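You operate a simulated robot arm through the tools that you are given. There is no shell and no other tool. Be economical: measure what you need, move in short steps, check, and stop when the job is done.

Carry out the task below with a simulated two-armed robot. There is one attempt and no reset: what you move stays moved.

Task
Wipe up the spill on the flat end of the bench with the rag and put it back.

It is judged by the outcome, as a careful person would: the job done as asked, and still so three seconds after it is handed in. It fails if anything else is knocked over, pushed out of place, dropped, spilled or broken.

Robot
Two 7-joint arms with two-finger parallel grippers on one trunk, on a base that drives. Base frame: it is fixed to the floor where the robot stands at the start and does not move with it; the origin is under the middle of the robot, x ahead of it, y to its left, z up. Lengths are in cm, angles in degrees, forces in N, time in s.
The left shoulder is at the start at [5, 18.7, 116], the right one opposite. With the tool pointing down near the work surface each hand reaches from about 10 to 66 cm from the robot's upright axis, wherever it stands, measured 20 degrees to its own side. Payload 3.43 kg a hand.
Tool frame (each hand has its own): the origin (TCP) lies between the finger pads and is the grasp point; the fingertips stand 3 cm ahead of it; z points along the fingers, y is the line along which they close. The gripper opens to 9.4 cm. The fingers are 2.8 cm wide and 1 cm thick; the gripper's body (5 by 9.6 cm) begins 5.5 cm behind the TCP.
Orientation is told as [roll, pitch, yaw] about the base's x, y, z axes, in that order, counted from this pose: with the fingers straight down and closing along the base's y, the tool's x points along the base's -x, its y along +y and its z along -z.

Tools
- The arms move only by the tool drive_tool. It takes "left_deltas", "right_deltas" or both (then of equal length, played together; a hand with none holds still); each is a list of rows, each a list of 7 numbers: the shift along the tool's x, y, z in units of 30 mm (1.0 is 30 mm), then the turn, a rotation vector about the tool's x, y, z in units of 8 degrees (1.0 is 8 degrees), then the gripper command, from -1 (fully open) to 1 (shut), values between in proportion. In form: [[tx, ty, tz, rx, ry, rz, jaw], ...]. A call has 1 to 8 rows; each row shifts and turns the commanded pose from where the row before left it, along the tool's axes as they then stand. A call with a number of a shift or a turn outside -1 to 1 is refused whole. Rows are played at 5 a second. More than 5 cm and 8.6 degrees between two rows, or a gripper value outside its range, and nothing of the call is played. A pose out of reach is approached as far as the arm can. The call stops where the force on the tool passes 40 N (or 10 N more than at its start, if that is more) or the arm is blocked; 0.2 s more then pass. Each finger travels about 15.3 cm/s and halts on what it meets, pressing with about 36 N; the grip force reading is that of the motor and also rises with nothing between the fingers. The clock runs only during rows and for 0.2 s after the last one: add rows that do not move to give the fingers time. The reply holds the time, the measured pose of the TCP, the force on the tool along the base axes, the opening and the grip force, in the units named above and with some noise, with the torque about the TCP (base axes, N m) and any sound that the robot's microphone picked up, and new pictures: "pictures" is both (left out), scene, wrist or none (wrist: the cameras of the hands that moved).
- Cameras (640 x 400 px; columns grow to the right, rows downward): "scene" is now at [13.24, -4.54, 132.11]; the picture's right is [-0.50, -0.86, 0.00], its down [-0.50, 0.29, -0.82] and it looks along [0.71, -0.41, -0.58] (base axes); focal length 249 px, centre (320, 200). "left" rides on the left gripper at [7.6, -1.4, -10.3] in its tool frame; the picture's right is [0.18, 0.98, 0.00], its down [-0.75, 0.14, -0.64] and it looks along [-0.63, 0.12, 0.77] (tool axes); focal length 243 px, centre (320, 200). "right" rides on the right gripper at [7.6, 1.4, -10.2] in its tool frame; the picture's right is [-0.18, 0.98, 0.00], its down [-0.75, -0.14, -0.64] and it looks along [-0.63, -0.12, 0.77] (tool axes); focal length 243 px, centre (320, 200). There is no depth. A picture from a camera that has moved, and an enlarged one, comes with that camera's place and axes in the base frame and with its lens.
- move_column(by): slides the trunk up (or, below 0, down) by that many cm; the arms and the scene camera ride with it, the base frame stays. It gives what a move gives, with no picture.
- roll_base(legs): drives the robot by 1 to 6 legs, each [ahead, left, turn to the left] in cm, cm and degrees, along the robot's own axes; the way and the turn of a leg run together, so that a leg with both is an arc; at most 150 cm and 180 degrees a leg. The arms and the cameras ride along, it lands a little off, and it stops where it bumps. It gives what a move gives, and a new picture of the scene camera.
- turn_head(pan, tilt): turns the head with the scene camera to pan (to the left, within 80 degrees either way) and tilt (down, from -29 to 69), counted from straight ahead of the robot. It gives what a move gives, and a new picture of the scene camera.
- enlarge(camera, box): a new picture of the part [left, top, right, bottom] of that camera's present view, enlarged. The clock stands still meanwhile.
- close_job(): hands the job in; it is judged then, once.

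Go step by step. Nothing tells you exact positions but the pictures and the camera data: compare them with the known pose of the tool, close in by small moves and look again before you grip or let go. The budget is 120 turns and 260 pictures, counting those below and the enlarged ones. Unless the task says otherwise, let go and move clear before handing in, and close with one line.

The tools are called after ">>>" by a JSON object that holds its "method" and its "body". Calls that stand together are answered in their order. drive_tool: Moves the arms, as the interface text tells. Its arguments: {"type":"object","properties":{"left_deltas":{"type":"array"},"right_deltas":{"type":"array"},"pictures":{"type":"string","enum":["both","scene","wrist","none"]}},"required":[]} The other tools are called the same way: move_column (by) slides the trunk up or down; roll_base (legs) drives the base; turn_head (pan, tilt) turns the head that bears the scene camera; enlarge (camera, box) takes an enlarged picture of a part of a camera's view; close_job () hands the job in.

At the start:

```text
t: 0.0
left_eef_pos: [45.34, 2.2, 110.18]
left_tool_rot: [0.1, -0.1, 0.1]
left_wrist_force: [-0.4, 0.0, 0.5]
left_moment: [0.03, 0.02, -0.03]
left_finger_gap: 9.4
left_finger_force: 0.0
right_eef_pos: [33.22, -32.77, 116.41]
right_tool_rot: [0.0, 0.0, 0.0]
right_wrist_force: [-0.4, 0.8, -0.3]
right_moment: [-0.01, 0.02, 0.01]
right_finger_gap: 9.41
right_finger_force: 0.0
trunk travel left (down, up): [-37.5, 5.7]
robot x, y, heading: [0.1, -0.24, -0.2]
head pan, tilt: [-30.2, 35.3]
```

scene: 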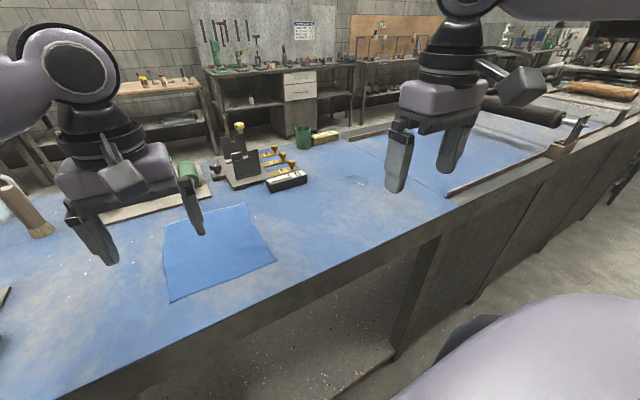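
right: 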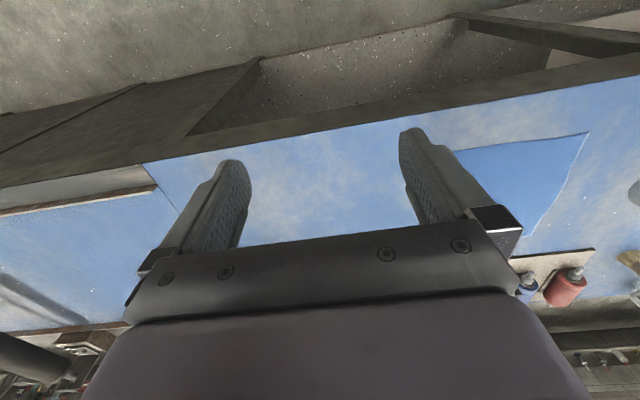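
left: 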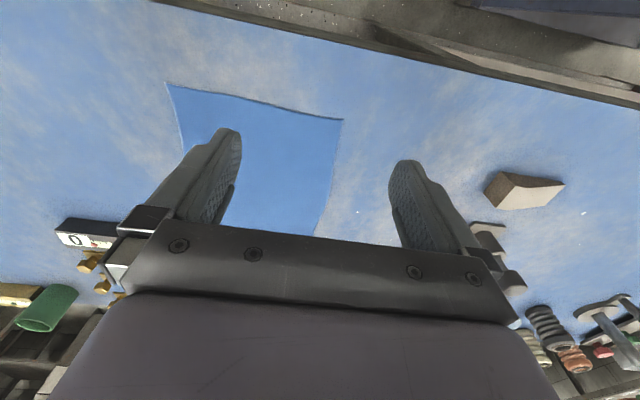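

I see a workbench with a blue cloth-like square, a brush and some tools. I need to find the spill and make sure which item is the rag, so I'll look around with the head.

>>> {"method": "turn_head", "body": {"pan": 20, "tilt": 35}}

>>> {"method": "turn_head", "body": {"pan": -75, "tilt": 30}}

>>> {"method": "turn_head", "body": {"pan": 65, "tilt": 35}}

```text
t: 1.2
left_eef_pos: [45.26, 2.25, 110.26]
left_tool_rot: [0.0, 0.0, 0.0]
left_wrist_force: [0.3, -0.5, 0.3]
left_moment: [-0.04, 0.0, 0.03]
left_finger_gap: 9.4
left_finger_force: 0.2
right_eef_pos: [33.24, -32.72, 116.33]
right_tool_rot: [0.1, -0.1, 0.0]
right_wrist_force: [0.2, 0.2, 0.8]
right_moment: [-0.02, 0.0, 0.0]
right_finger_gap: 9.42
right_finger_force: 0.0
trunk travel left (down, up): [-37.5, 5.7]
robot x, y, heading: [-0.35, 0.02, -0.0]
head pan, tilt: [20.0, 35.0]
camera scene: at [13.92, 2.88, 132.15], right [0.34, -0.94, 0.0], down [-0.54, -0.2, -0.82], along [0.77, 0.28, -0.57], focal length 249 px, centre (320, 200)
```

scene: 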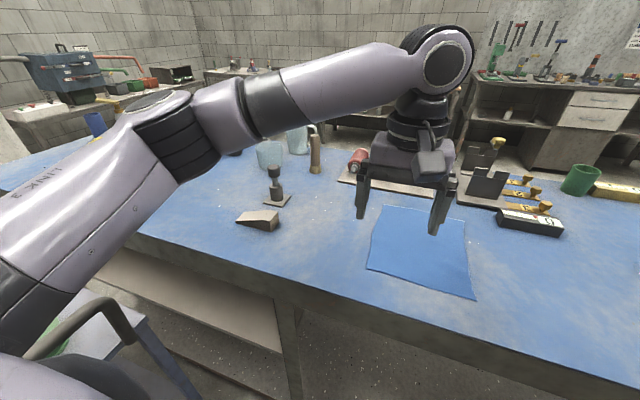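

```text
t: 2.9
left_eef_pos: [45.37, 2.28, 110.1]
left_tool_rot: [0.0, 0.0, 0.1]
left_wrist_force: [-0.2, 0.3, 0.7]
left_moment: [0.03, 0.01, 0.01]
left_finger_gap: 9.42
left_finger_force: 0.0
right_eef_pos: [33.11, -32.73, 116.29]
right_tool_rot: [0.0, 0.0, 0.1]
right_wrist_force: [0.6, -0.4, -0.7]
right_moment: [-0.01, 0.03, 0.03]
right_finger_gap: 9.42
right_finger_force: 0.1
trunk travel left (down, up): [-37.5, 5.7]
robot x, y, heading: [-0.32, -0.01, -0.1]
head pan, tilt: [-75.0, 30.0]
camera scene: at [7.99, -8.85, 132.93], right [-0.97, -0.26, 0.0], down [-0.13, 0.48, -0.87], along [0.22, -0.84, -0.5], focal length 249 px, centre (320, 200)
```

scene: 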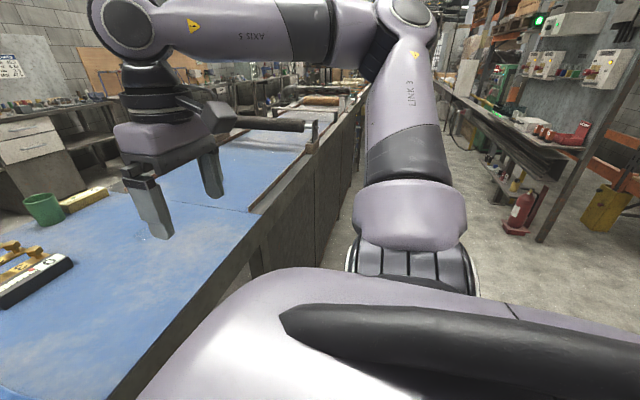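

```text
t: 5.1
left_eef_pos: [45.41, 2.27, 110.27]
left_tool_rot: [0.0, -0.1, 0.1]
left_wrist_force: [0.6, -1.1, 0.2]
left_moment: [0.02, 0.0, 0.01]
left_finger_gap: 9.4
left_finger_force: 0.1
right_eef_pos: [33.12, -32.69, 116.37]
right_tool_rot: [0.0, 0.0, 0.0]
right_wrist_force: [0.5, -0.5, -0.1]
right_moment: [-0.01, -0.05, -0.01]
right_finger_gap: 9.38
right_finger_force: 0.0
trunk travel left (down, up): [-37.5, 5.7]
robot x, y, heading: [-0.13, 0.34, -0.0]
head pan, tilt: [65.0, 35.0]
camera scene: at [9.37, 7.86, 132.15], right [0.91, -0.42, 0.0], down [-0.24, -0.52, -0.82], along [0.35, 0.74, -0.57], focal length 249 px, centre (320, 200)
```

scene: 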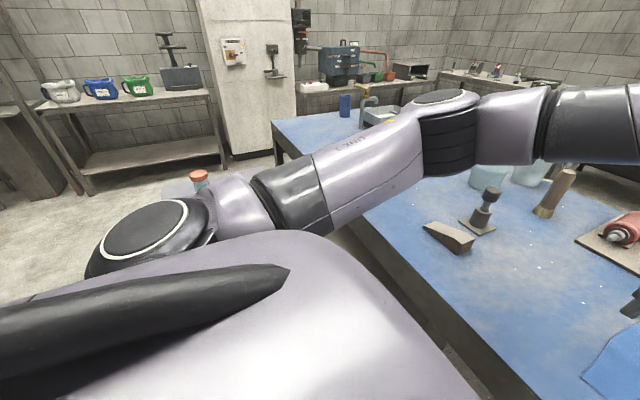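

The bench runs along y, and the blue square looks like the rag. The spill isn't obvious yet, so I'll enlarge some regions.

>>> {"method": "enlarge", "body": {"camera": "scene", "box": [260, 60, 480, 200]}}

>>> {"method": "turn_head", "body": {"pan": -35, "tilt": 30}}

>>> {"method": "enlarge", "body": {"camera": "scene", "box": [280, 70, 640, 230]}}

>>> {"method": "enlarge", "body": {"camera": "scene", "box": [0, 120, 330, 330]}}

>>> {"method": "enlarge", "body": {"camera": "left", "box": [0, 0, 640, 400]}}

>>> {"method": "enlarge", "body": {"camera": "right", "box": [0, 0, 640, 400]}}

```text
2.86 times, centred on (370, 130) of scene
camera zoom: at [9.37, 7.86, 132.15], right [0.91, -0.42, 0.0], down [-0.24, -0.52, -0.82], along [0.35, 0.74, -0.57], focal length 712 px, centre (177, 400)
```

zoom: 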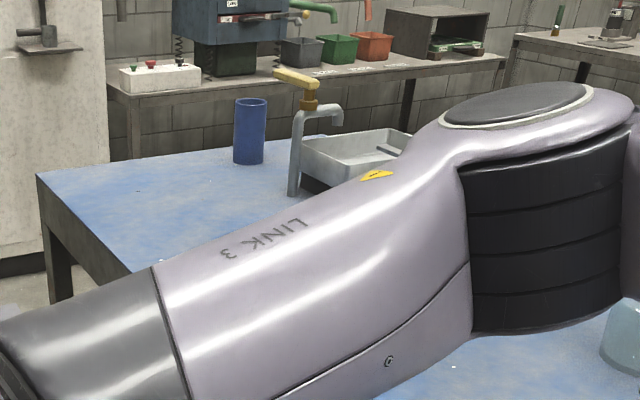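

```text
t: 6.9
left_eef_pos: [45.35, 2.17, 110.17]
left_tool_rot: [0.0, 0.0, 0.2]
left_wrist_force: [0.2, 0.1, 0.0]
left_moment: [-0.03, -0.01, 0.02]
left_finger_gap: 9.39
left_finger_force: 0.0
right_eef_pos: [33.15, -32.61, 116.29]
right_tool_rot: [0.0, 0.0, 0.0]
right_wrist_force: [0.3, -0.7, -0.6]
right_moment: [-0.02, -0.01, -0.01]
right_finger_gap: 9.4
right_finger_force: 0.1
trunk travel left (down, up): [-37.5, 5.7]
robot x, y, heading: [-0.4, 0.35, 0.3]
head pan, tilt: [-35.0, 30.0]
camera scene: at [13.05, -5.3, 132.93], right [-0.57, -0.82, 0.0], down [-0.41, 0.29, -0.87], along [0.71, -0.5, -0.5], focal length 249 px, centre (320, 200)
```

scene: 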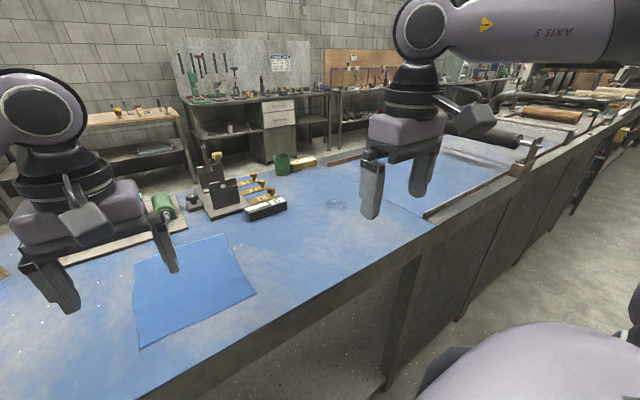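

```text
1.78 times, centred on (460, 150) of scene
camera zoom: at [13.05, -5.3, 132.93], right [-0.57, -0.82, 0.0], down [-0.41, 0.29, -0.87], along [0.71, -0.5, -0.5], focal length 443 px, centre (71, 289)
```

zoom: 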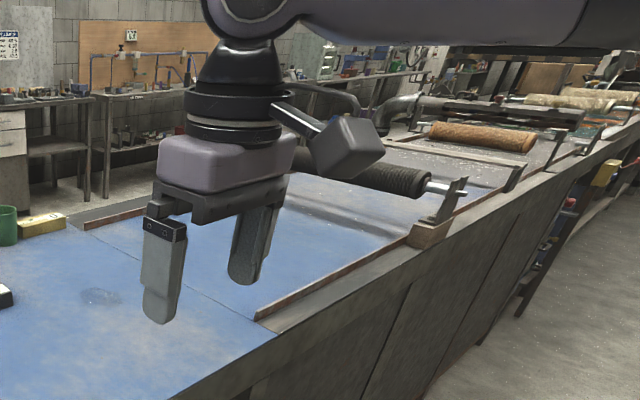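

```text
1.90 times, centred on (165, 225) of scene
camera zoom: at [13.05, -5.3, 132.93], right [-0.57, -0.82, 0.0], down [-0.41, 0.29, -0.87], along [0.71, -0.5, -0.5], focal length 474 px, centre (615, 152)
```

zoom: 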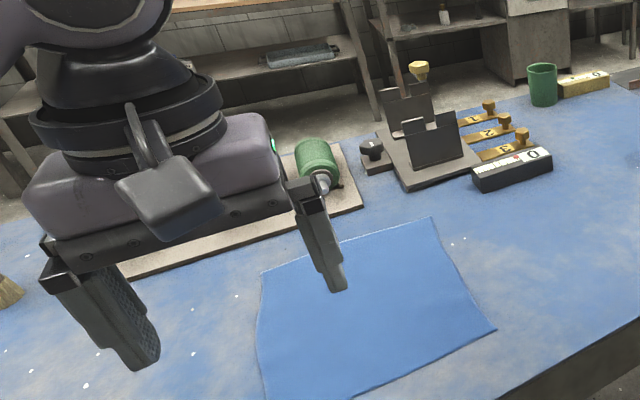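

```text
1.00 times, centred on (320, 200) of left (not enlarged: the box is as wide or as high as the picture)
camera zoom: at [37.66, 0.76, 120.38], right [-0.19, 0.98, 0.0], down [0.75, 0.14, 0.64], along [0.63, 0.12, -0.77], focal length 243 px, centre (320, 200)
```

zoom: 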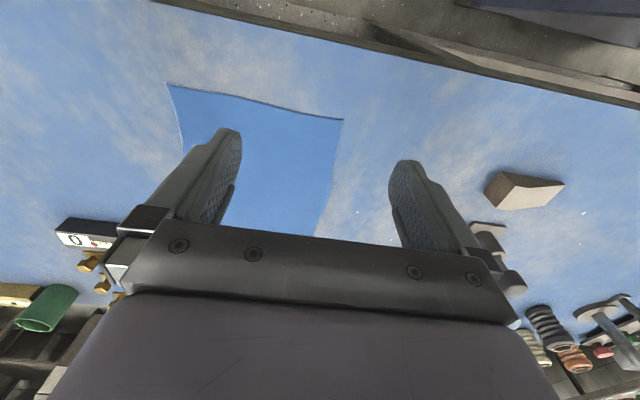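

```text
1.00 times, centred on (320, 200) of right (not enlarged: the box is as wide or as high as the picture)
camera zoom: at [25.59, -31.19, 126.58], right [0.18, 0.98, 0.0], down [0.75, -0.14, 0.64], along [0.63, -0.12, -0.77], focal length 243 px, centre (320, 200)
```

zoom: 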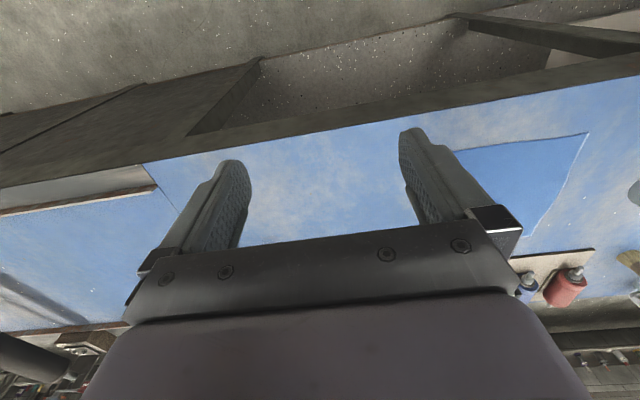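

There's a faint dark patch at about (335,203) in the scene view, between the name block and the right hand. I'll enlarge it.

>>> {"method": "enlarge", "body": {"camera": "scene", "box": [280, 160, 400, 235]}}

>>> {"method": "enlarge", "body": {"camera": "scene", "box": [410, 100, 570, 220]}}

```text
5.33 times, centred on (340, 198) of scene
camera zoom: at [13.05, -5.3, 132.93], right [-0.57, -0.82, 0.0], down [-0.41, 0.29, -0.87], along [0.71, -0.5, -0.5], focal length 1328 px, centre (213, 213)
```

zoom: 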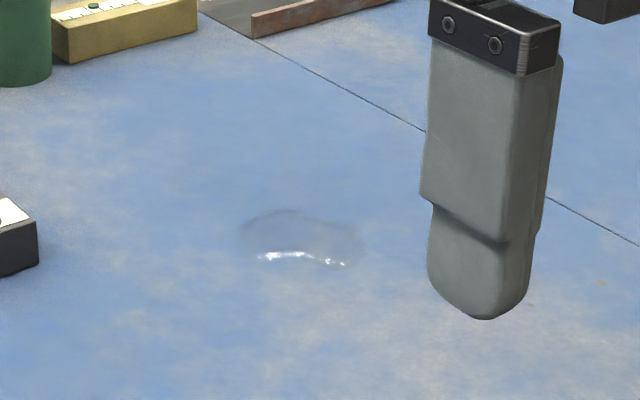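

```text
3.33 times, centred on (490, 160) of scene
camera zoom: at [13.05, -5.3, 132.93], right [-0.57, -0.82, 0.0], down [-0.41, 0.29, -0.87], along [0.71, -0.5, -0.5], focal length 830 px, centre (-247, 333)
```

zoom: 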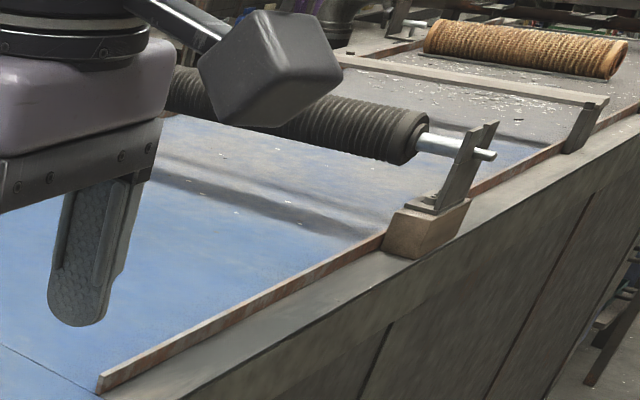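

The spill is a clear puddle at about (64,-47), roughly 7 cm wide. The rag covers about x 47–69, y -14–5, and the bench top is at z≈93.4. I'll tuck the left hand back and then drive so the right hand can reach both.

>>> {"method": "drive_tool", "body": {"left_deltas": [[0, 0, -1, 0, 0, 0, -1], [1, 0, 0, 0, 0, 0, -1], [1, 0, 0, 0, 0, 0, -1], [1, 0, 0, 0, 0, 0, -1], [1, 1, 0, 0, 0, 0, -1], [0, 1, 0, 0, 0, 0, -1], [0, 1, 0, 0, 0, 0, -1], [0, 1, 0, 0, 0, 0, -1]], "pictures": "none"}}

>>> {"method": "roll_base", "body": {"legs": [[0, -15, 0], [7, 0, 0]]}}

```text
t: 8.7
left_eef_pos: [33.36, 14.35, 113.28]
left_tool_rot: [0.0, 0.0, 0.1]
left_wrist_force: [0.1, 0.2, -0.1]
left_moment: [-0.03, -0.02, 0.0]
left_finger_gap: 9.4
left_finger_force: 0.1
right_eef_pos: [33.18, -32.54, 116.39]
right_tool_rot: [0.0, 0.0, 0.1]
right_wrist_force: [-0.4, 0.5, 0.9]
right_moment: [-0.03, 0.01, -0.03]
right_finger_gap: 9.39
right_finger_force: 0.0
trunk travel left (down, up): [-37.5, 5.7]
robot x, y, heading: [-0.24, 0.37, -0.0]
head pan, tilt: [-35.0, 30.0]
```

```text
t: 11.2
left_eef_pos: [40.36, -0.71, 113.24]
left_tool_rot: [0.0, 0.1, 0.2]
left_wrist_force: [0.2, 0.5, -0.2]
left_moment: [-0.02, 0.0, 0.0]
left_finger_gap: 9.39
left_finger_force: 0.1
right_eef_pos: [40.18, -47.65, 116.39]
right_tool_rot: [-0.1, 0.1, 0.0]
right_wrist_force: [0.0, -0.1, 0.0]
right_moment: [-0.03, -0.01, 0.0]
right_finger_gap: 9.41
right_finger_force: 0.1
trunk travel left (down, up): [-37.5, 5.7]
robot x, y, heading: [7.13, -15.37, -0.1]
head pan, tilt: [-35.0, 30.0]
camera scene: at [20.03, -20.28, 132.92], right [-0.57, -0.82, 0.0], down [-0.41, 0.29, -0.87], along [0.71, -0.5, -0.5], focal length 249 px, centre (320, 200)
```

scene: 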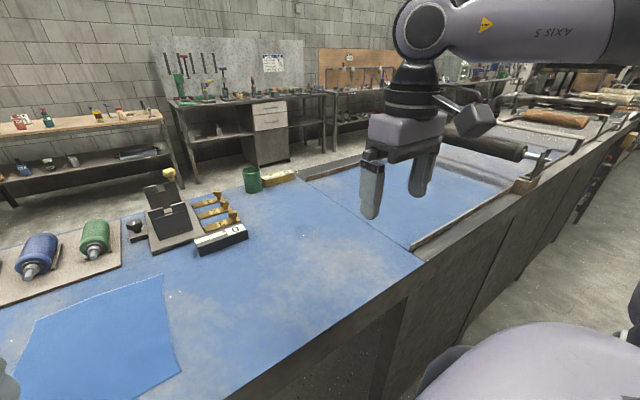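

The robot is in place, so next I move the left hand further left and bring the right hand over the middle of the rag, around (58,-5).

>>> {"method": "drive_tool", "body": {"right_deltas": [[0, 1, 0, 0, 0, 0, -1], [0, 1, 0, 0, 0, 0, -1], [0, 1, 0, 0, 0, 0, -1], [0, 1, 0, 0, 0, 0, -1], [-1, 1, 0, 0, 0, 0, -1], [-1, 1, 0, 0, 0, 0, -1], [-1, 1, 0, 0, 0, 0, -1], [-1, 1, 0, 0, 0, 0, -1]], "left_deltas": [[0, 1, 0, 0, 0, 0, -1], [0, 1, 0, 0, 0, 0, -1], [0, 1, 0, 0, 0, 0, -1], [0, 1, 0, 0, 0, 0, -1], [1, 1, 0, 0, 0, 0, -1], [1, 0, 0, 0, 0, 0, -1], [0, 0, 0, 0, 0, 0, -1], [0, 0, 0, 0, 0, 0, -1]], "pictures": "none"}}

>>> {"method": "drive_tool", "body": {"right_deltas": [[-1, 1, 0, 0, 0, 0, -1], [-1, 1, 0, 0, 0, 0, -1], [0, 1, 0, 0, 0, 0, -1], [0, 1, 0, 0, 0, 0, -1], [0, 1, 0, 0, 0, 0, -1], [0, 1, 0, 0, 0, 0, -1], [0, 0.3, 1, 0, 0, 0, -1], [0, 0, 1, 0, 0, 0, -1]], "pictures": "wrist"}}

>>> {"method": "turn_head", "body": {"pan": 0, "tilt": 45}}

```text
t: 13.1
left_eef_pos: [34.16, 14.28, 113.21]
left_tool_rot: [0.0, 0.0, 0.0]
left_wrist_force: [0.6, 0.0, 0.3]
left_moment: [0.02, 0.02, 0.01]
left_finger_gap: 9.4
left_finger_force: 0.1
right_eef_pos: [46.91, -29.45, 115.86]
right_tool_rot: [0.0, 0.1, -0.2]
right_wrist_force: [0.3, 0.9, 0.4]
right_moment: [0.01, 0.02, -0.02]
right_finger_gap: 9.39
right_finger_force: 0.1
right hand out of reach, approached as far as the arm can: row 7, 8
trunk travel left (down, up): [-37.5, 5.7]
robot x, y, heading: [7.03, -14.75, 0.1]
head pan, tilt: [-35.0, 30.0]
```

```text
t: 14.8
left_eef_pos: [34.18, 14.35, 113.27]
left_tool_rot: [0.0, 0.0, 0.0]
left_wrist_force: [0.3, 1.0, 0.6]
left_moment: [-0.02, 0.04, 0.03]
left_finger_gap: 9.41
left_finger_force: 0.1
right_eef_pos: [46.86, -28.58, 110.02]
right_tool_rot: [0.0, 0.0, -0.2]
right_wrist_force: [0.5, 0.8, -0.8]
right_moment: [0.04, -0.02, -0.01]
right_finger_gap: 9.4
right_finger_force: 0.0
right hand out of reach, approached as far as the arm can: row 1, 2, 3, 4, 5, 6
trunk travel left (down, up): [-37.5, 5.7]
robot x, y, heading: [6.95, -14.86, -0.1]
head pan, tilt: [-35.0, 30.0]
camera right: at [39.27, -27.06, 120.17], right [0.19, 0.98, 0.0], down [0.75, -0.14, 0.64], along [0.63, -0.12, -0.77], focal length 243 px, centre (320, 200)
```

right: 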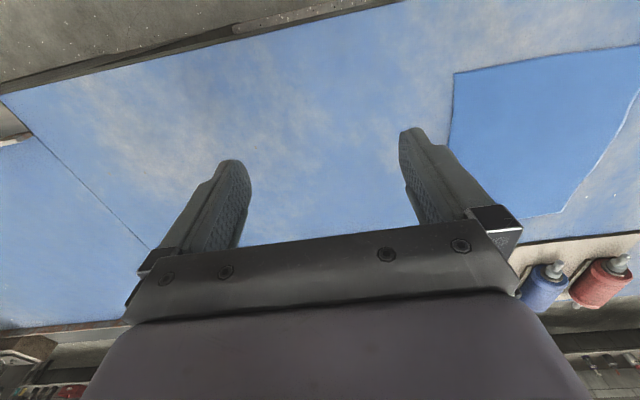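

```text
t: 15.9
left_eef_pos: [34.14, 14.41, 113.32]
left_tool_rot: [0.0, 0.0, 0.1]
left_wrist_force: [0.9, 0.2, 0.7]
left_moment: [0.0, -0.03, -0.01]
left_finger_gap: 9.39
left_finger_force: 0.1
right_eef_pos: [46.87, -28.54, 110.01]
right_tool_rot: [-0.1, 0.1, 0.1]
right_wrist_force: [0.0, 0.5, 0.6]
right_moment: [0.01, -0.03, -0.01]
right_finger_gap: 9.37
right_finger_force: 0.1
trunk travel left (down, up): [-37.5, 5.7]
robot x, y, heading: [6.86, -15.44, 0.0]
head pan, tilt: [0.0, 45.0]
camera scene: at [20.66, -15.1, 130.67], right [0.0, -1.0, 0.0], down [-0.71, 0.0, -0.71], along [0.71, 0.0, -0.71], focal length 249 px, centre (320, 200)
```

scene: 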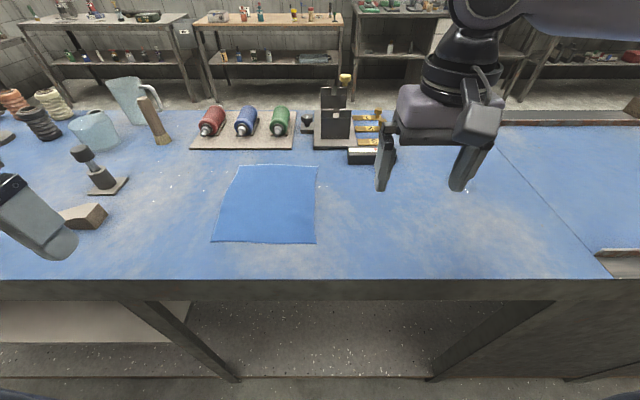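

The reach is limited with the hand this high, so I'll raise the trunk and lower the hand, then go toward the rag.

>>> {"method": "move_column", "body": {"by": 5}}

>>> {"method": "drive_tool", "body": {"right_deltas": [[0, 0, 1, 0, 0, 0, -1], [0, 0, 1, 0, 0, 0, -1], [0, 0, 1, 0, 0, 0, -1], [0, 0, 0.5, 0, 0, 0, -1], [0, 1, 0, 0, 0, 0, -1], [0, 1, 0, 0, 0, 0, -1], [0, 1, 0, 0, 0, 0, -1], [-0.5, 1, 0, 0, 0, 0, -1]], "pictures": "none"}}

```text
t: 16.8
left_eef_pos: [34.13, 14.33, 118.15]
left_tool_rot: [0.0, -0.1, 0.1]
left_wrist_force: [0.7, -0.4, -0.6]
left_moment: [-0.01, 0.0, -0.02]
left_finger_gap: 9.42
left_finger_force: 0.1
right_eef_pos: [46.91, -28.52, 114.96]
right_tool_rot: [0.0, 0.0, 0.0]
right_wrist_force: [0.0, 0.3, 0.7]
right_moment: [0.01, -0.02, 0.0]
right_finger_gap: 9.38
right_finger_force: 0.1
trunk travel left (down, up): [-42.5, 0.7]
robot x, y, heading: [6.59, -14.9, -0.1]
head pan, tilt: [0.0, 45.0]
```

```text
t: 18.6
left_eef_pos: [34.14, 14.22, 118.3]
left_tool_rot: [-0.1, 0.0, 0.0]
left_wrist_force: [1.0, -0.7, -0.1]
left_moment: [-0.02, 0.01, 0.04]
left_finger_gap: 9.4
left_finger_force: 0.2
right_eef_pos: [44.63, -27.82, 106.72]
right_tool_rot: [0.2, 0.0, -0.2]
right_wrist_force: [0.9, 0.5, -0.2]
right_moment: [0.02, 0.02, -0.02]
right_finger_gap: 9.41
right_finger_force: 0.0
right hand out of reach, approached as far as the arm can: row 4, 5, 6, 7, 8
trunk travel left (down, up): [-42.5, 0.7]
robot x, y, heading: [6.86, -15.0, 0.1]
head pan, tilt: [0.0, 45.0]
```

The right hand is hitting a limit that doesn't look like plain reach, perhaps a joint limit. I'll probe which directions still move.

>>> {"method": "drive_tool", "body": {"right_deltas": [[0, -1, 0, 0, 0, 0, -1], [0, -1, 0, 0, 0, 0, -1], [-1, -1, 0, 0, 0, 0, -1], [-1, 0, 0, 0, 0, 0, -1], [-1, 0, 0, 0, 0, 0, -1], [-1, 0, 0, 0, 0, 0, -1]], "pictures": "scene"}}

```text
t: 20.0
left_eef_pos: [34.04, 14.22, 118.33]
left_tool_rot: [0.0, 0.1, 0.1]
left_wrist_force: [-0.2, -1.0, -0.4]
left_moment: [-0.02, 0.01, 0.0]
left_finger_gap: 9.41
left_finger_force: 0.0
right_eef_pos: [56.6, -36.78, 106.78]
right_tool_rot: [0.1, 0.0, 0.1]
right_wrist_force: [-0.2, 0.1, -0.4]
right_moment: [0.0, 0.03, 0.01]
right_finger_gap: 9.39
right_finger_force: 0.1
trunk travel left (down, up): [-42.5, 0.7]
robot x, y, heading: [6.98, -14.91, -0.1]
head pan, tilt: [0.0, 45.0]
camera scene: at [20.73, -15.11, 135.66], right [0.0, -1.0, 0.0], down [-0.71, 0.0, -0.71], along [0.71, 0.0, -0.71], focal length 249 px, centre (320, 200)
```

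scene: 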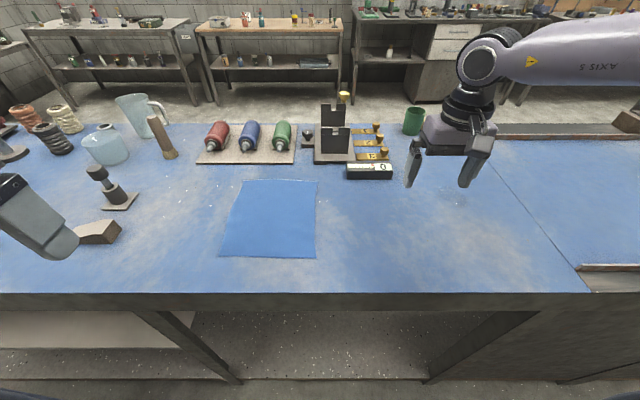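

The right hand reaches well on its own side but cannot cross to the middle. I'll drive left so the rag lies on the right hand's side, after checking that the space to the left is clear.

>>> {"method": "turn_head", "body": {"pan": 75, "tilt": 45}}

>>> {"method": "turn_head", "body": {"pan": 40, "tilt": 60}}

```text
t: 21.4
left_eef_pos: [34.03, 14.26, 118.27]
left_tool_rot: [0.0, 0.0, 0.1]
left_wrist_force: [-0.3, -0.1, 0.4]
left_moment: [0.01, -0.01, -0.01]
left_finger_gap: 9.38
left_finger_force: 0.0
right_eef_pos: [56.56, -36.69, 106.88]
right_tool_rot: [0.0, 0.0, 0.0]
right_wrist_force: [-0.9, -0.7, 0.3]
right_moment: [-0.01, -0.02, -0.01]
right_finger_gap: 9.41
right_finger_force: 0.1
trunk travel left (down, up): [-42.5, 0.7]
robot x, y, heading: [6.77, -15.19, -0.2]
head pan, tilt: [75.0, 45.0]
camera scene: at [14.64, -7.24, 135.67], right [0.97, -0.26, 0.0], down [-0.18, -0.68, -0.71], along [0.18, 0.68, -0.71], focal length 249 px, centre (320, 200)
```

scene: 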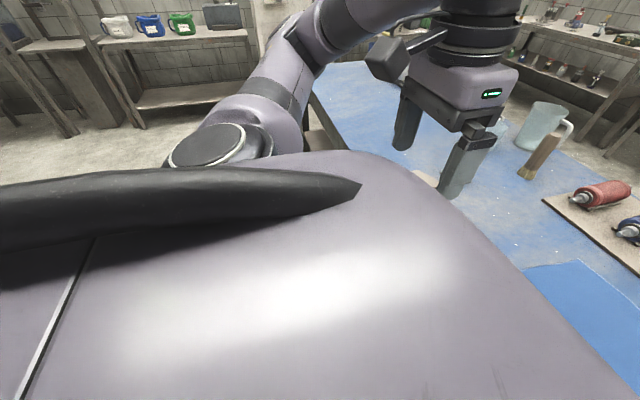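

```text
t: 22.5
left_eef_pos: [34.31, 14.29, 118.38]
left_tool_rot: [0.0, 0.1, 0.1]
left_wrist_force: [-0.2, 0.0, -0.1]
left_moment: [-0.02, -0.01, 0.03]
left_finger_gap: 9.4
left_finger_force: 0.0
right_eef_pos: [56.5, -36.77, 106.89]
right_tool_rot: [0.0, 0.0, 0.1]
right_wrist_force: [-0.2, -0.4, 0.8]
right_moment: [0.0, 0.06, 0.0]
right_finger_gap: 9.4
right_finger_force: 0.0
trunk travel left (down, up): [-42.5, 0.7]
robot x, y, heading: [6.71, -15.01, -0.1]
head pan, tilt: [40.0, 60.0]
camera scene: at [17.63, -10.81, 133.72], right [0.64, -0.77, 0.0], down [-0.66, -0.56, -0.5], along [0.38, 0.32, -0.87], focal length 249 px, centre (320, 200)
```

scene: 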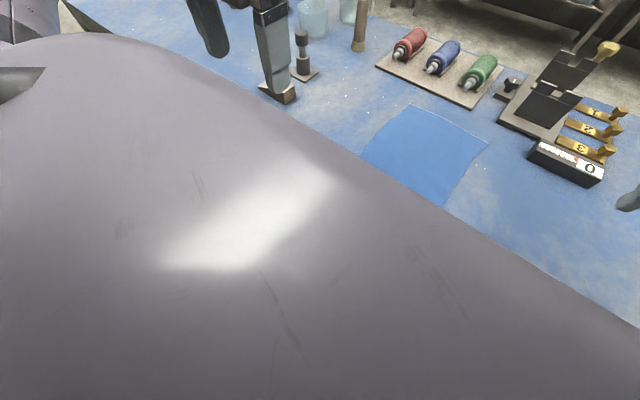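

The near-left side is clear and my target is only about 10 cm past the starting place. I'll drive left 25 cm with the right hand ending over the rag.

>>> {"method": "roll_base", "body": {"legs": [[0, 25, 0]]}}

>>> {"method": "turn_head", "body": {"pan": -15, "tilt": 45}}

>>> {"method": "drive_tool", "body": {"right_deltas": [[0, 1, 0, 0, 0, 0, -1], [0, 1, 0, 0, 0, 0, -1], [0, 0, 1, 0, 0, 0, -1], [0, 0, 0, 0, 0, 0, -1]], "pictures": "both"}}

```text
t: 25.3
left_eef_pos: [34.32, 39.3, 118.35]
left_tool_rot: [-0.1, -0.1, -0.1]
left_wrist_force: [-0.4, -0.7, 0.4]
left_moment: [-0.03, 0.01, -0.02]
left_finger_gap: 9.38
left_finger_force: 0.2
right_eef_pos: [56.6, -11.91, 106.86]
right_tool_rot: [0.0, 0.0, -0.2]
right_wrist_force: [-0.1, 0.9, -0.3]
right_moment: [-0.02, 0.01, 0.0]
right_finger_gap: 9.39
right_finger_force: 0.1
trunk travel left (down, up): [-42.5, 0.7]
robot x, y, heading: [6.7, 9.89, -0.2]
head pan, tilt: [40.0, 60.0]
camera scene: at [17.66, 14.22, 133.72], right [0.64, -0.77, 0.0], down [-0.66, -0.56, -0.5], along [0.38, 0.32, -0.87], focal length 249 px, centre (320, 200)
```

scene: 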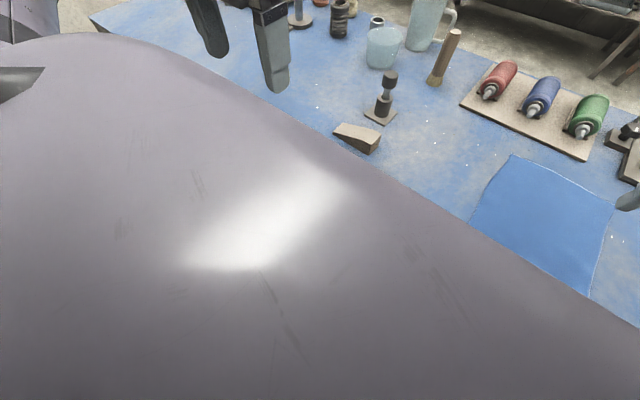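

```text
t: 26.5
left_eef_pos: [34.22, 39.23, 118.22]
left_tool_rot: [-0.1, 0.0, 0.0]
left_wrist_force: [0.6, 0.1, -0.1]
left_moment: [0.02, 0.0, 0.03]
left_finger_gap: 9.38
left_finger_force: 0.0
right_eef_pos: [56.58, -11.9, 106.99]
right_tool_rot: [0.0, 0.1, -0.1]
right_wrist_force: [-0.1, 0.2, 0.0]
right_moment: [0.01, 0.04, 0.04]
right_finger_gap: 9.39
right_finger_force: 0.1
trunk travel left (down, up): [-42.5, 0.7]
robot x, y, heading: [6.74, 9.88, 0.1]
head pan, tilt: [-15.0, 45.0]
camera scene: at [20.4, 7.81, 135.67], right [-0.26, -0.97, 0.0], down [-0.68, 0.18, -0.71], along [0.68, -0.18, -0.71], focal length 249 px, centre (320, 200)
```

scene: 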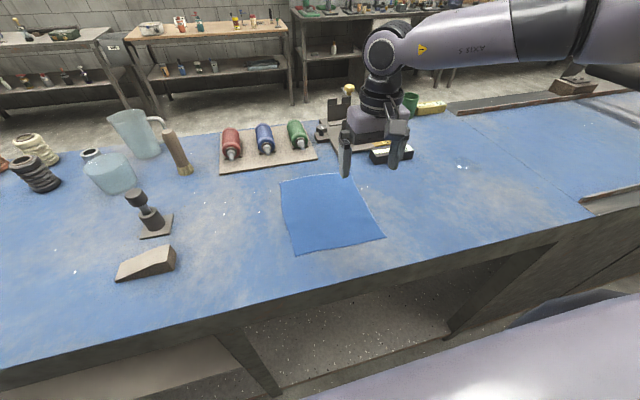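

```text
t: 27.5
left_eef_pos: [34.18, 39.32, 118.34]
left_tool_rot: [0.0, 0.1, 0.1]
left_wrist_force: [-0.2, -0.4, -0.5]
left_moment: [0.0, -0.01, 0.0]
left_finger_gap: 9.41
left_finger_force: 0.0
right_eef_pos: [54.11, -8.64, 104.42]
right_tool_rot: [0.1, -0.1, -0.2]
right_wrist_force: [0.3, -0.5, -1.0]
right_moment: [0.0, 0.0, 0.0]
right_finger_gap: 9.4
right_finger_force: 0.1
right hand out of reach, approached as far as the arm can: row 1, 2, 3
trunk travel left (down, up): [-42.5, 0.7]
robot x, y, heading: [6.77, 10.06, -0.0]
head pan, tilt: [-15.0, 45.0]
camera scene: at [20.39, 7.81, 135.67], right [-0.26, -0.97, 0.0], down [-0.68, 0.18, -0.71], along [0.68, -0.18, -0.71], focal length 249 px, centre (320, 200)
camera right: at [46.46, -7.11, 114.65], right [0.19, 0.98, 0.0], down [0.75, -0.14, 0.64], along [0.63, -0.12, -0.77], focal length 243 px, centre (320, 200)
```

scene: 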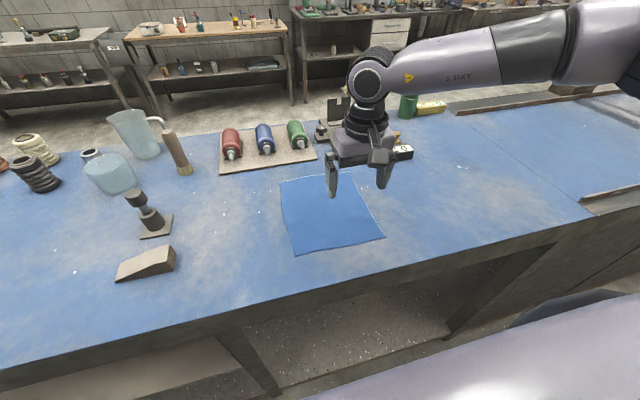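
right: 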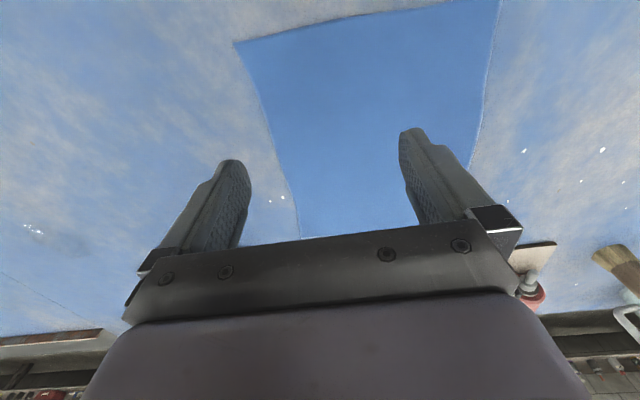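

The hand is nearly over the rag and needs a little more room on its own side. I'll shift the base 7 cm left, then lower the hand toward the rag.

>>> {"method": "roll_base", "body": {"legs": [[0, 7, 0]]}}

>>> {"method": "drive_tool", "body": {"right_deltas": [[-0.3, -0.8, 0, 0, 0, 0, -1], [-0.5, 0, 0.7, 0, 0, 0, -1], [0, 0, 1, 0, 0, 0, -1], [0, 0, 0, 0, 0, 0, -1]], "pictures": "both"}}

```text
t: 28.8
left_eef_pos: [34.28, 46.33, 118.27]
left_tool_rot: [0.0, 0.0, -0.2]
left_wrist_force: [0.3, 0.0, 0.1]
left_moment: [-0.02, 0.01, -0.02]
left_finger_gap: 9.42
left_finger_force: 0.0
right_eef_pos: [54.03, -1.77, 104.39]
right_tool_rot: [0.1, -0.1, -0.1]
right_wrist_force: [0.0, 0.0, -0.8]
right_moment: [0.01, 0.0, 0.03]
right_finger_gap: 9.42
right_finger_force: 0.0
trunk travel left (down, up): [-42.5, 0.7]
robot x, y, heading: [7.05, 16.86, 0.1]
head pan, tilt: [-15.0, 45.0]
camera scene: at [20.41, 14.74, 135.67], right [-0.26, -0.97, 0.0], down [-0.68, 0.18, -0.71], along [0.68, -0.18, -0.71], focal length 249 px, centre (320, 200)
```

scene: 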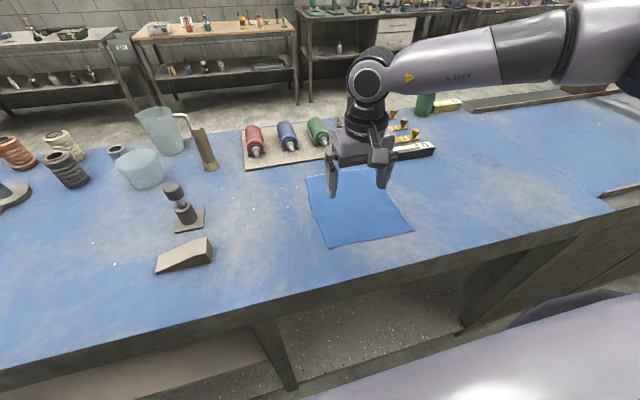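

```text
t: 29.8
left_eef_pos: [34.21, 46.2, 118.21]
left_tool_rot: [0.0, -0.1, -0.1]
left_wrist_force: [1.3, 1.1, 1.1]
left_moment: [-0.02, 0.0, 0.0]
left_finger_gap: 9.41
left_finger_force: 0.0
right_eef_pos: [55.3, -5.02, 99.79]
right_tool_rot: [0.2, -0.1, -0.1]
right_wrist_force: [0.5, 0.3, 0.9]
right_moment: [0.03, -0.02, 0.03]
right_finger_gap: 9.38
right_finger_force: 0.0
right hand out of reach, approached as far as the arm can: row 2, 3
trunk travel left (down, up): [-42.5, 0.7]
robot x, y, heading: [6.88, 17.29, 0.2]
head pan, tilt: [-15.0, 45.0]
camera scene: at [20.42, 14.7, 135.67], right [-0.26, -0.97, 0.0], down [-0.68, 0.18, -0.71], along [0.68, -0.18, -0.71], focal length 249 px, centre (320, 200)
camera right: at [47.79, -3.58, 110.07], right [0.19, 0.98, 0.0], down [0.75, -0.14, 0.64], along [0.63, -0.12, -0.77], focal length 243 px, centre (320, 200)
```

scene: 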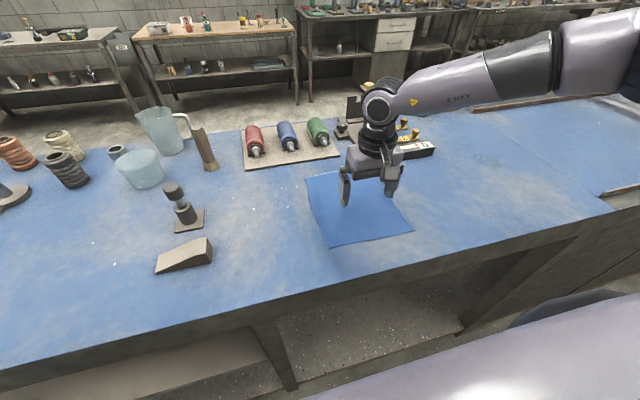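
right: 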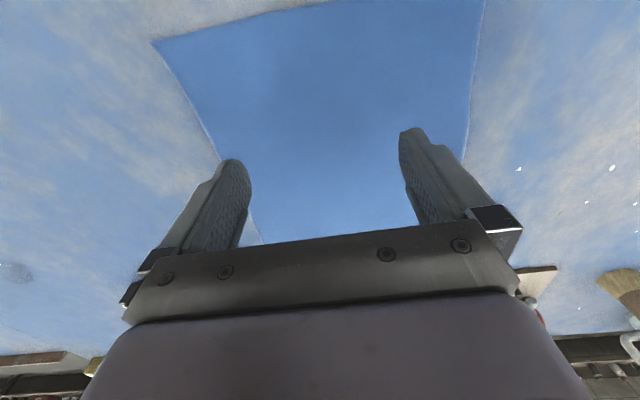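

The rag is between the fingers, with the TCP at (55.3,-5). I'll half-close the jaw and use the trunk to come down almost to the cloth.

>>> {"method": "drive_tool", "body": {"right_deltas": [[0, 0, 0, 0, 0, 0, 0], [0, 0, 0, 0, 0, 0, 0]], "pictures": "none"}}

>>> {"method": "move_column", "body": {"by": -2.5}}

>>> {"method": "enlarge", "body": {"camera": "right", "box": [0, 0, 640, 400]}}

>>> {"method": "enlarge", "body": {"camera": "scene", "box": [290, 140, 430, 250]}}

```text
t: 30.4
left_eef_pos: [34.18, 46.15, 118.33]
left_tool_rot: [0.0, 0.1, -0.2]
left_wrist_force: [-0.2, -0.4, -0.4]
left_moment: [0.01, -0.03, 0.05]
left_finger_gap: 9.39
left_finger_force: 0.2
right_eef_pos: [55.38, -5.07, 99.83]
right_tool_rot: [0.2, -0.2, -0.1]
right_wrist_force: [0.4, 0.3, 0.3]
right_moment: [0.02, 0.04, 0.0]
right_finger_gap: 4.69
right_finger_force: 0.1
trunk travel left (down, up): [-42.5, 0.7]
robot x, y, heading: [7.0, 17.2, -0.3]
head pan, tilt: [-15.0, 45.0]
```

```text
t: 31.1
left_eef_pos: [34.2, 46.1, 115.78]
left_tool_rot: [0.0, 0.0, 0.0]
left_wrist_force: [0.0, 0.2, 0.7]
left_moment: [0.01, 0.01, -0.02]
left_finger_gap: 9.4
left_finger_force: 0.1
right_eef_pos: [55.38, -5.07, 97.47]
right_tool_rot: [0.1, -0.2, -0.1]
right_wrist_force: [-0.4, -0.7, -0.2]
right_moment: [-0.01, 0.02, -0.01]
right_finger_gap: 4.69
right_finger_force: 0.0
trunk travel left (down, up): [-40.0, 3.2]
robot x, y, heading: [7.05, 16.94, -0.1]
head pan, tilt: [-15.0, 45.0]
```

```text
1.00 times, centred on (320, 200) of right (not enlarged: the box is as wide or as high as the picture)
camera zoom: at [47.77, -3.58, 107.6], right [0.19, 0.98, 0.0], down [0.75, -0.14, 0.64], along [0.63, -0.12, -0.77], focal length 243 px, centre (320, 200)
```

zoom: 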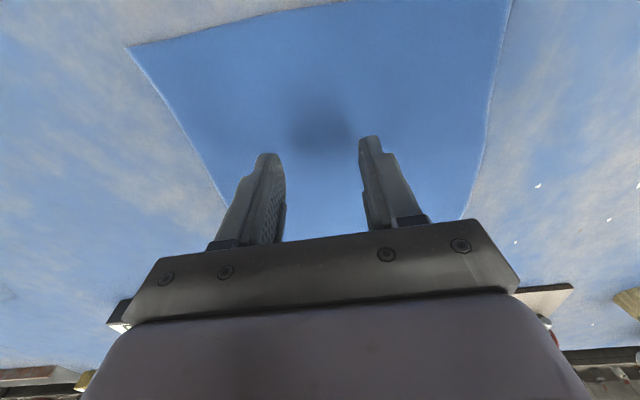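

```text
3.64 times, centred on (360, 195) of scene
camera zoom: at [20.39, 14.69, 133.17], right [-0.26, -0.97, 0.0], down [-0.68, 0.18, -0.71], along [0.68, -0.18, -0.71], focal length 906 px, centre (174, 218)
```

zoom: 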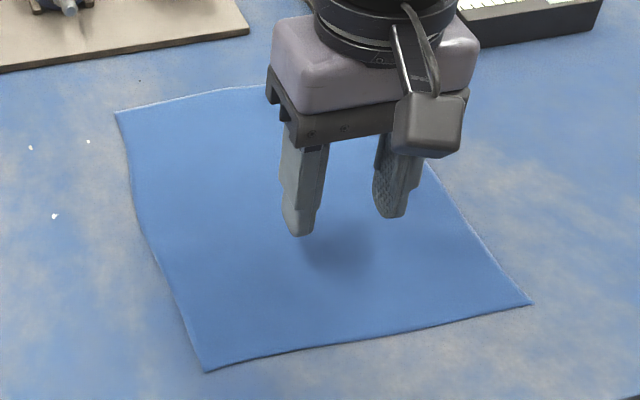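

A fresh triangulation puts the rag surface nearer z≈92, so contact should come at a TCP height of about 95. I'll lower in small steps and watch the force.

>>> {"method": "move_column", "body": {"by": -2}}

>>> {"method": "move_column", "body": {"by": -0.4}}

>>> {"method": "enlarge", "body": {"camera": "scene", "box": [290, 140, 430, 250]}}

```text
t: 31.8
left_eef_pos: [34.15, 46.18, 113.77]
left_tool_rot: [-0.1, 0.0, 0.0]
left_wrist_force: [-0.6, -0.1, -0.4]
left_moment: [0.04, -0.02, 0.0]
left_finger_gap: 9.42
left_finger_force: 0.1
right_eef_pos: [55.37, -5.03, 95.35]
right_tool_rot: [0.2, -0.2, -0.1]
right_wrist_force: [0.8, 0.1, -0.3]
right_moment: [0.0, -0.01, 0.03]
right_finger_gap: 4.71
right_finger_force: 0.1
trunk travel left (down, up): [-38.0, 5.2]
robot x, y, heading: [7.23, 17.24, 0.1]
head pan, tilt: [-15.0, 45.0]
```

```text
t: 32.3
left_eef_pos: [34.17, 46.15, 113.39]
left_tool_rot: [0.0, 0.0, -0.1]
left_wrist_force: [0.1, 0.6, -0.4]
left_moment: [0.02, 0.01, 0.0]
left_finger_gap: 9.4
left_finger_force: 0.1
right_eef_pos: [55.35, -4.91, 95.09]
right_tool_rot: [0.2, -0.3, -0.1]
right_wrist_force: [-1.2, -2.4, 10.6]
right_moment: [-0.28, 0.09, -0.08]
right_finger_gap: 4.71
right_finger_force: 0.2
trunk travel left (down, up): [-37.6, 5.6]
robot x, y, heading: [6.84, 17.0, 0.1]
head pan, tilt: [-15.0, 45.0]
```

```text
3.64 times, centred on (360, 195) of scene
camera zoom: at [20.32, 14.71, 130.8], right [-0.26, -0.97, 0.0], down [-0.68, 0.18, -0.71], along [0.68, -0.18, -0.71], focal length 906 px, centre (174, 218)
```

zoom: 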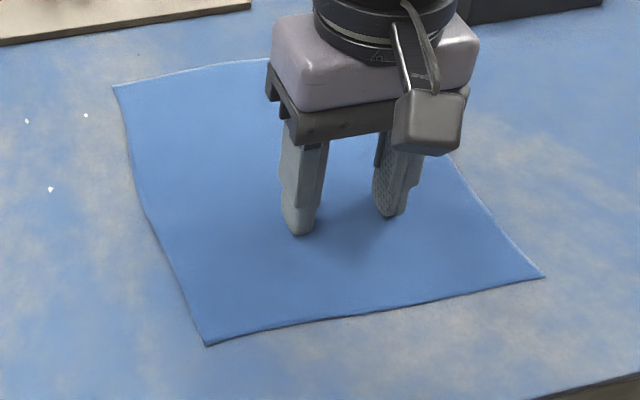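

The fingertips are on the cloth with about 10 N, so I'll close to pinch it.

>>> {"method": "drive_tool", "body": {"right_deltas": [[0, 0, 0, 0, 0, 0, 0.5], [0, 0, 0, 0, 0, 0, 1], [0, 0, 0, 0, 0, 0, 1], [0, 0, 0, 0, 0, 0, 1]], "pictures": "wrist"}}

>>> {"method": "enlarge", "body": {"camera": "scene", "box": [290, 140, 430, 250]}}

```text
t: 33.3
left_eef_pos: [34.04, 46.24, 113.35]
left_tool_rot: [0.0, -0.1, -0.2]
left_wrist_force: [0.0, -0.5, -0.2]
left_moment: [0.02, 0.0, 0.01]
left_finger_gap: 9.41
left_finger_force: 0.0
right_eef_pos: [55.4, -5.01, 95.03]
right_tool_rot: [0.2, -0.3, -0.2]
right_wrist_force: [3.0, -4.5, 20.2]
right_moment: [-0.16, 0.09, 0.02]
right_finger_gap: 0.22
right_finger_force: 36.2
trunk travel left (down, up): [-37.6, 5.6]
robot x, y, heading: [6.61, 17.16, -0.1]
head pan, tilt: [-15.0, 45.0]
camera right: at [47.74, -3.56, 105.34], right [0.19, 0.98, 0.0], down [0.75, -0.15, 0.65], along [0.64, -0.12, -0.76], focal length 243 px, centre (320, 200)
```

right: 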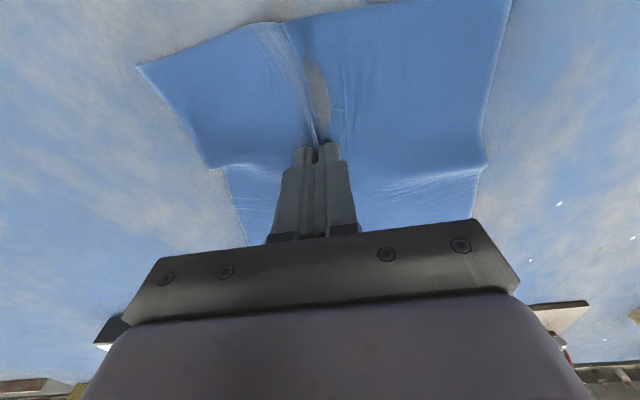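

```text
3.64 times, centred on (360, 195) of scene
camera zoom: at [20.28, 14.72, 130.8], right [-0.26, -0.97, 0.0], down [-0.68, 0.18, -0.71], along [0.68, -0.18, -0.71], focal length 906 px, centre (174, 218)
```

zoom: 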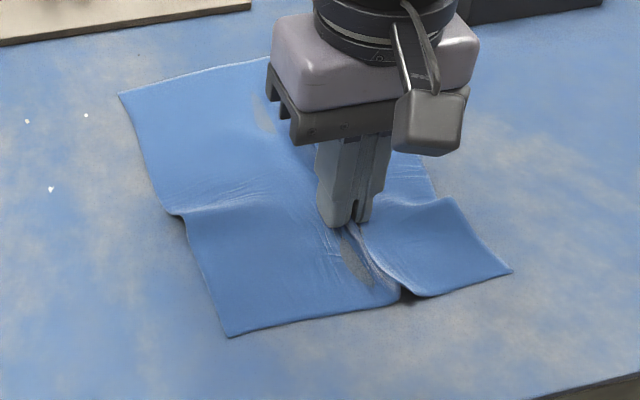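

The cloth is pinched with a 0.22 cm gap. I'll lift it.

>>> {"method": "move_column", "body": {"by": 5}}

>>> {"method": "drive_tool", "body": {"right_deltas": [[0, 0, -0.7, 0, 0, 0, 1], [0, 0, -1, 0, 0, 0, 1], [0, 0, -1, 0, 0, 0, 1], [0, 0, 0, 0, 0, 0, 1]], "pictures": "both"}}

```text
t: 34.2
left_eef_pos: [34.28, 46.19, 118.34]
left_tool_rot: [0.1, 0.0, -0.1]
left_wrist_force: [-0.2, 0.1, -1.0]
left_moment: [0.03, 0.02, 0.02]
left_finger_gap: 9.39
left_finger_force: 0.0
right_eef_pos: [55.43, -5.05, 99.93]
right_tool_rot: [0.3, -0.1, -0.1]
right_wrist_force: [0.3, -0.9, -0.7]
right_moment: [0.02, 0.0, -0.01]
right_finger_gap: 0.21
right_finger_force: 35.7
trunk travel left (down, up): [-42.6, 0.6]
robot x, y, heading: [6.88, 16.94, 0.0]
head pan, tilt: [-15.0, 45.0]
```

```text
t: 35.2
left_eef_pos: [34.33, 46.16, 118.37]
left_tool_rot: [0.0, 0.0, 0.0]
left_wrist_force: [0.5, 0.1, 0.9]
left_moment: [0.01, 0.01, 0.01]
left_finger_gap: 9.4
left_finger_force: 0.1
right_eef_pos: [55.44, -4.96, 107.86]
right_tool_rot: [0.3, -0.1, 0.0]
right_wrist_force: [-0.6, 0.1, 0.3]
right_moment: [-0.02, 0.03, 0.0]
right_finger_gap: 0.19
right_finger_force: 36.4
trunk travel left (down, up): [-42.6, 0.6]
robot x, y, heading: [6.92, 16.51, 0.2]
head pan, tilt: [-15.0, 45.0]
camera scene: at [20.43, 14.68, 135.77], right [-0.26, -0.97, 0.0], down [-0.68, 0.18, -0.71], along [0.68, -0.18, -0.71], focal length 249 px, centre (320, 200)
camera right: at [47.81, -3.58, 118.21], right [0.19, 0.98, 0.0], down [0.75, -0.14, 0.64], along [0.63, -0.12, -0.77], focal length 243 px, centre (320, 200)
```

scene: 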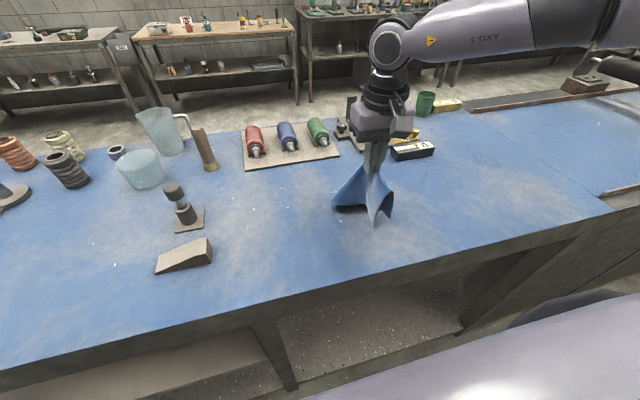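
right: 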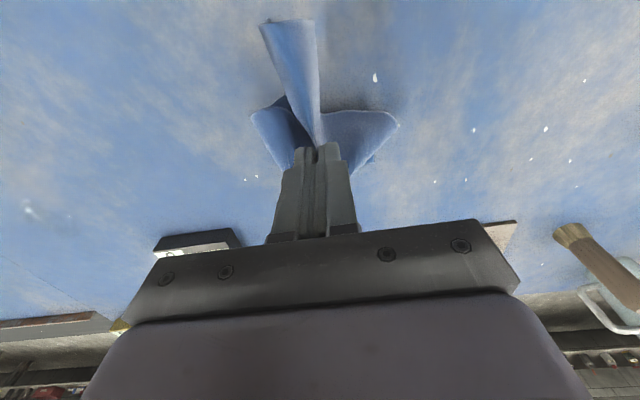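

The rag is lifted and hangs from the fingers. Next I drive right about 38 cm and slightly ahead, to bring it near the spill at about (65,-48).

>>> {"method": "roll_base", "body": {"legs": [[0, -38, 0], [4, 0, 0]]}}

>>> {"method": "turn_head", "body": {"pan": -30, "tilt": 40}}

```text
t: 39.6
left_eef_pos: [36.15, 8.29, 118.34]
left_tool_rot: [0.0, 0.0, 0.0]
left_wrist_force: [-0.3, 0.1, 0.5]
left_moment: [0.02, -0.05, 0.0]
left_finger_gap: 9.4
left_finger_force: 0.1
right_eef_pos: [57.19, -42.96, 107.94]
right_tool_rot: [0.2, -0.3, -0.1]
right_wrist_force: [-1.1, -0.7, 0.1]
right_moment: [0.03, -0.03, 0.01]
right_finger_gap: 0.23
right_finger_force: 36.5
trunk travel left (down, up): [-42.6, 0.6]
robot x, y, heading: [8.79, -20.96, -0.1]
head pan, tilt: [-15.0, 45.0]
stopped in leg 2: the robot was blocked; the commanded pose is now the measured one
camera scene: at [22.23, -23.17, 135.78], right [-0.26, -0.97, 0.0], down [-0.68, 0.18, -0.71], along [0.68, -0.18, -0.71], focal length 249 px, centre (320, 200)
```

scene: 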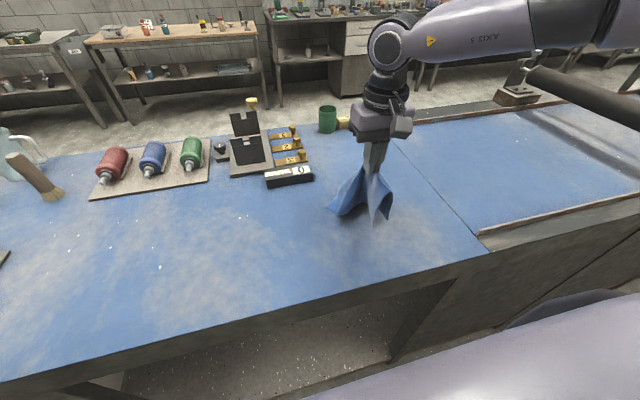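

```text
t: 40.4
left_eef_pos: [36.12, 8.37, 118.43]
left_tool_rot: [0.0, 0.0, 0.0]
left_wrist_force: [0.1, 0.3, 0.0]
left_moment: [0.04, 0.03, 0.01]
left_finger_gap: 9.38
left_finger_force: 0.2
right_eef_pos: [57.42, -42.87, 108.06]
right_tool_rot: [0.2, -0.3, -0.1]
right_wrist_force: [-0.7, -0.7, -0.3]
right_moment: [-0.02, 0.03, 0.02]
right_finger_gap: 0.2
right_finger_force: 36.1
trunk travel left (down, up): [-42.6, 0.6]
robot x, y, heading: [8.62, -21.1, -0.2]
head pan, tilt: [-30.0, 40.0]
camera scene: at [21.85, -25.3, 136.49], right [-0.5, -0.87, 0.0], down [-0.56, 0.32, -0.77], along [0.66, -0.38, -0.64], focal length 249 px, centre (320, 200)
```

scene: 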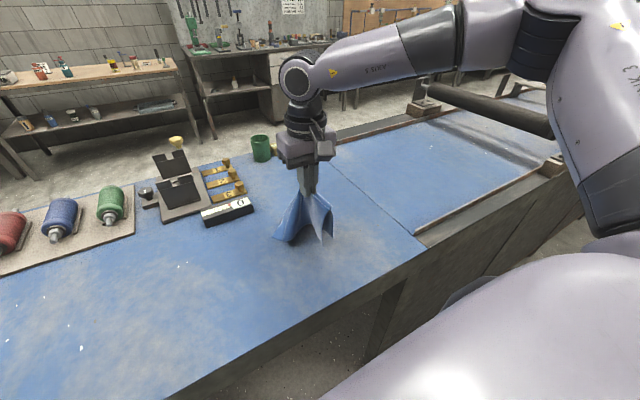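

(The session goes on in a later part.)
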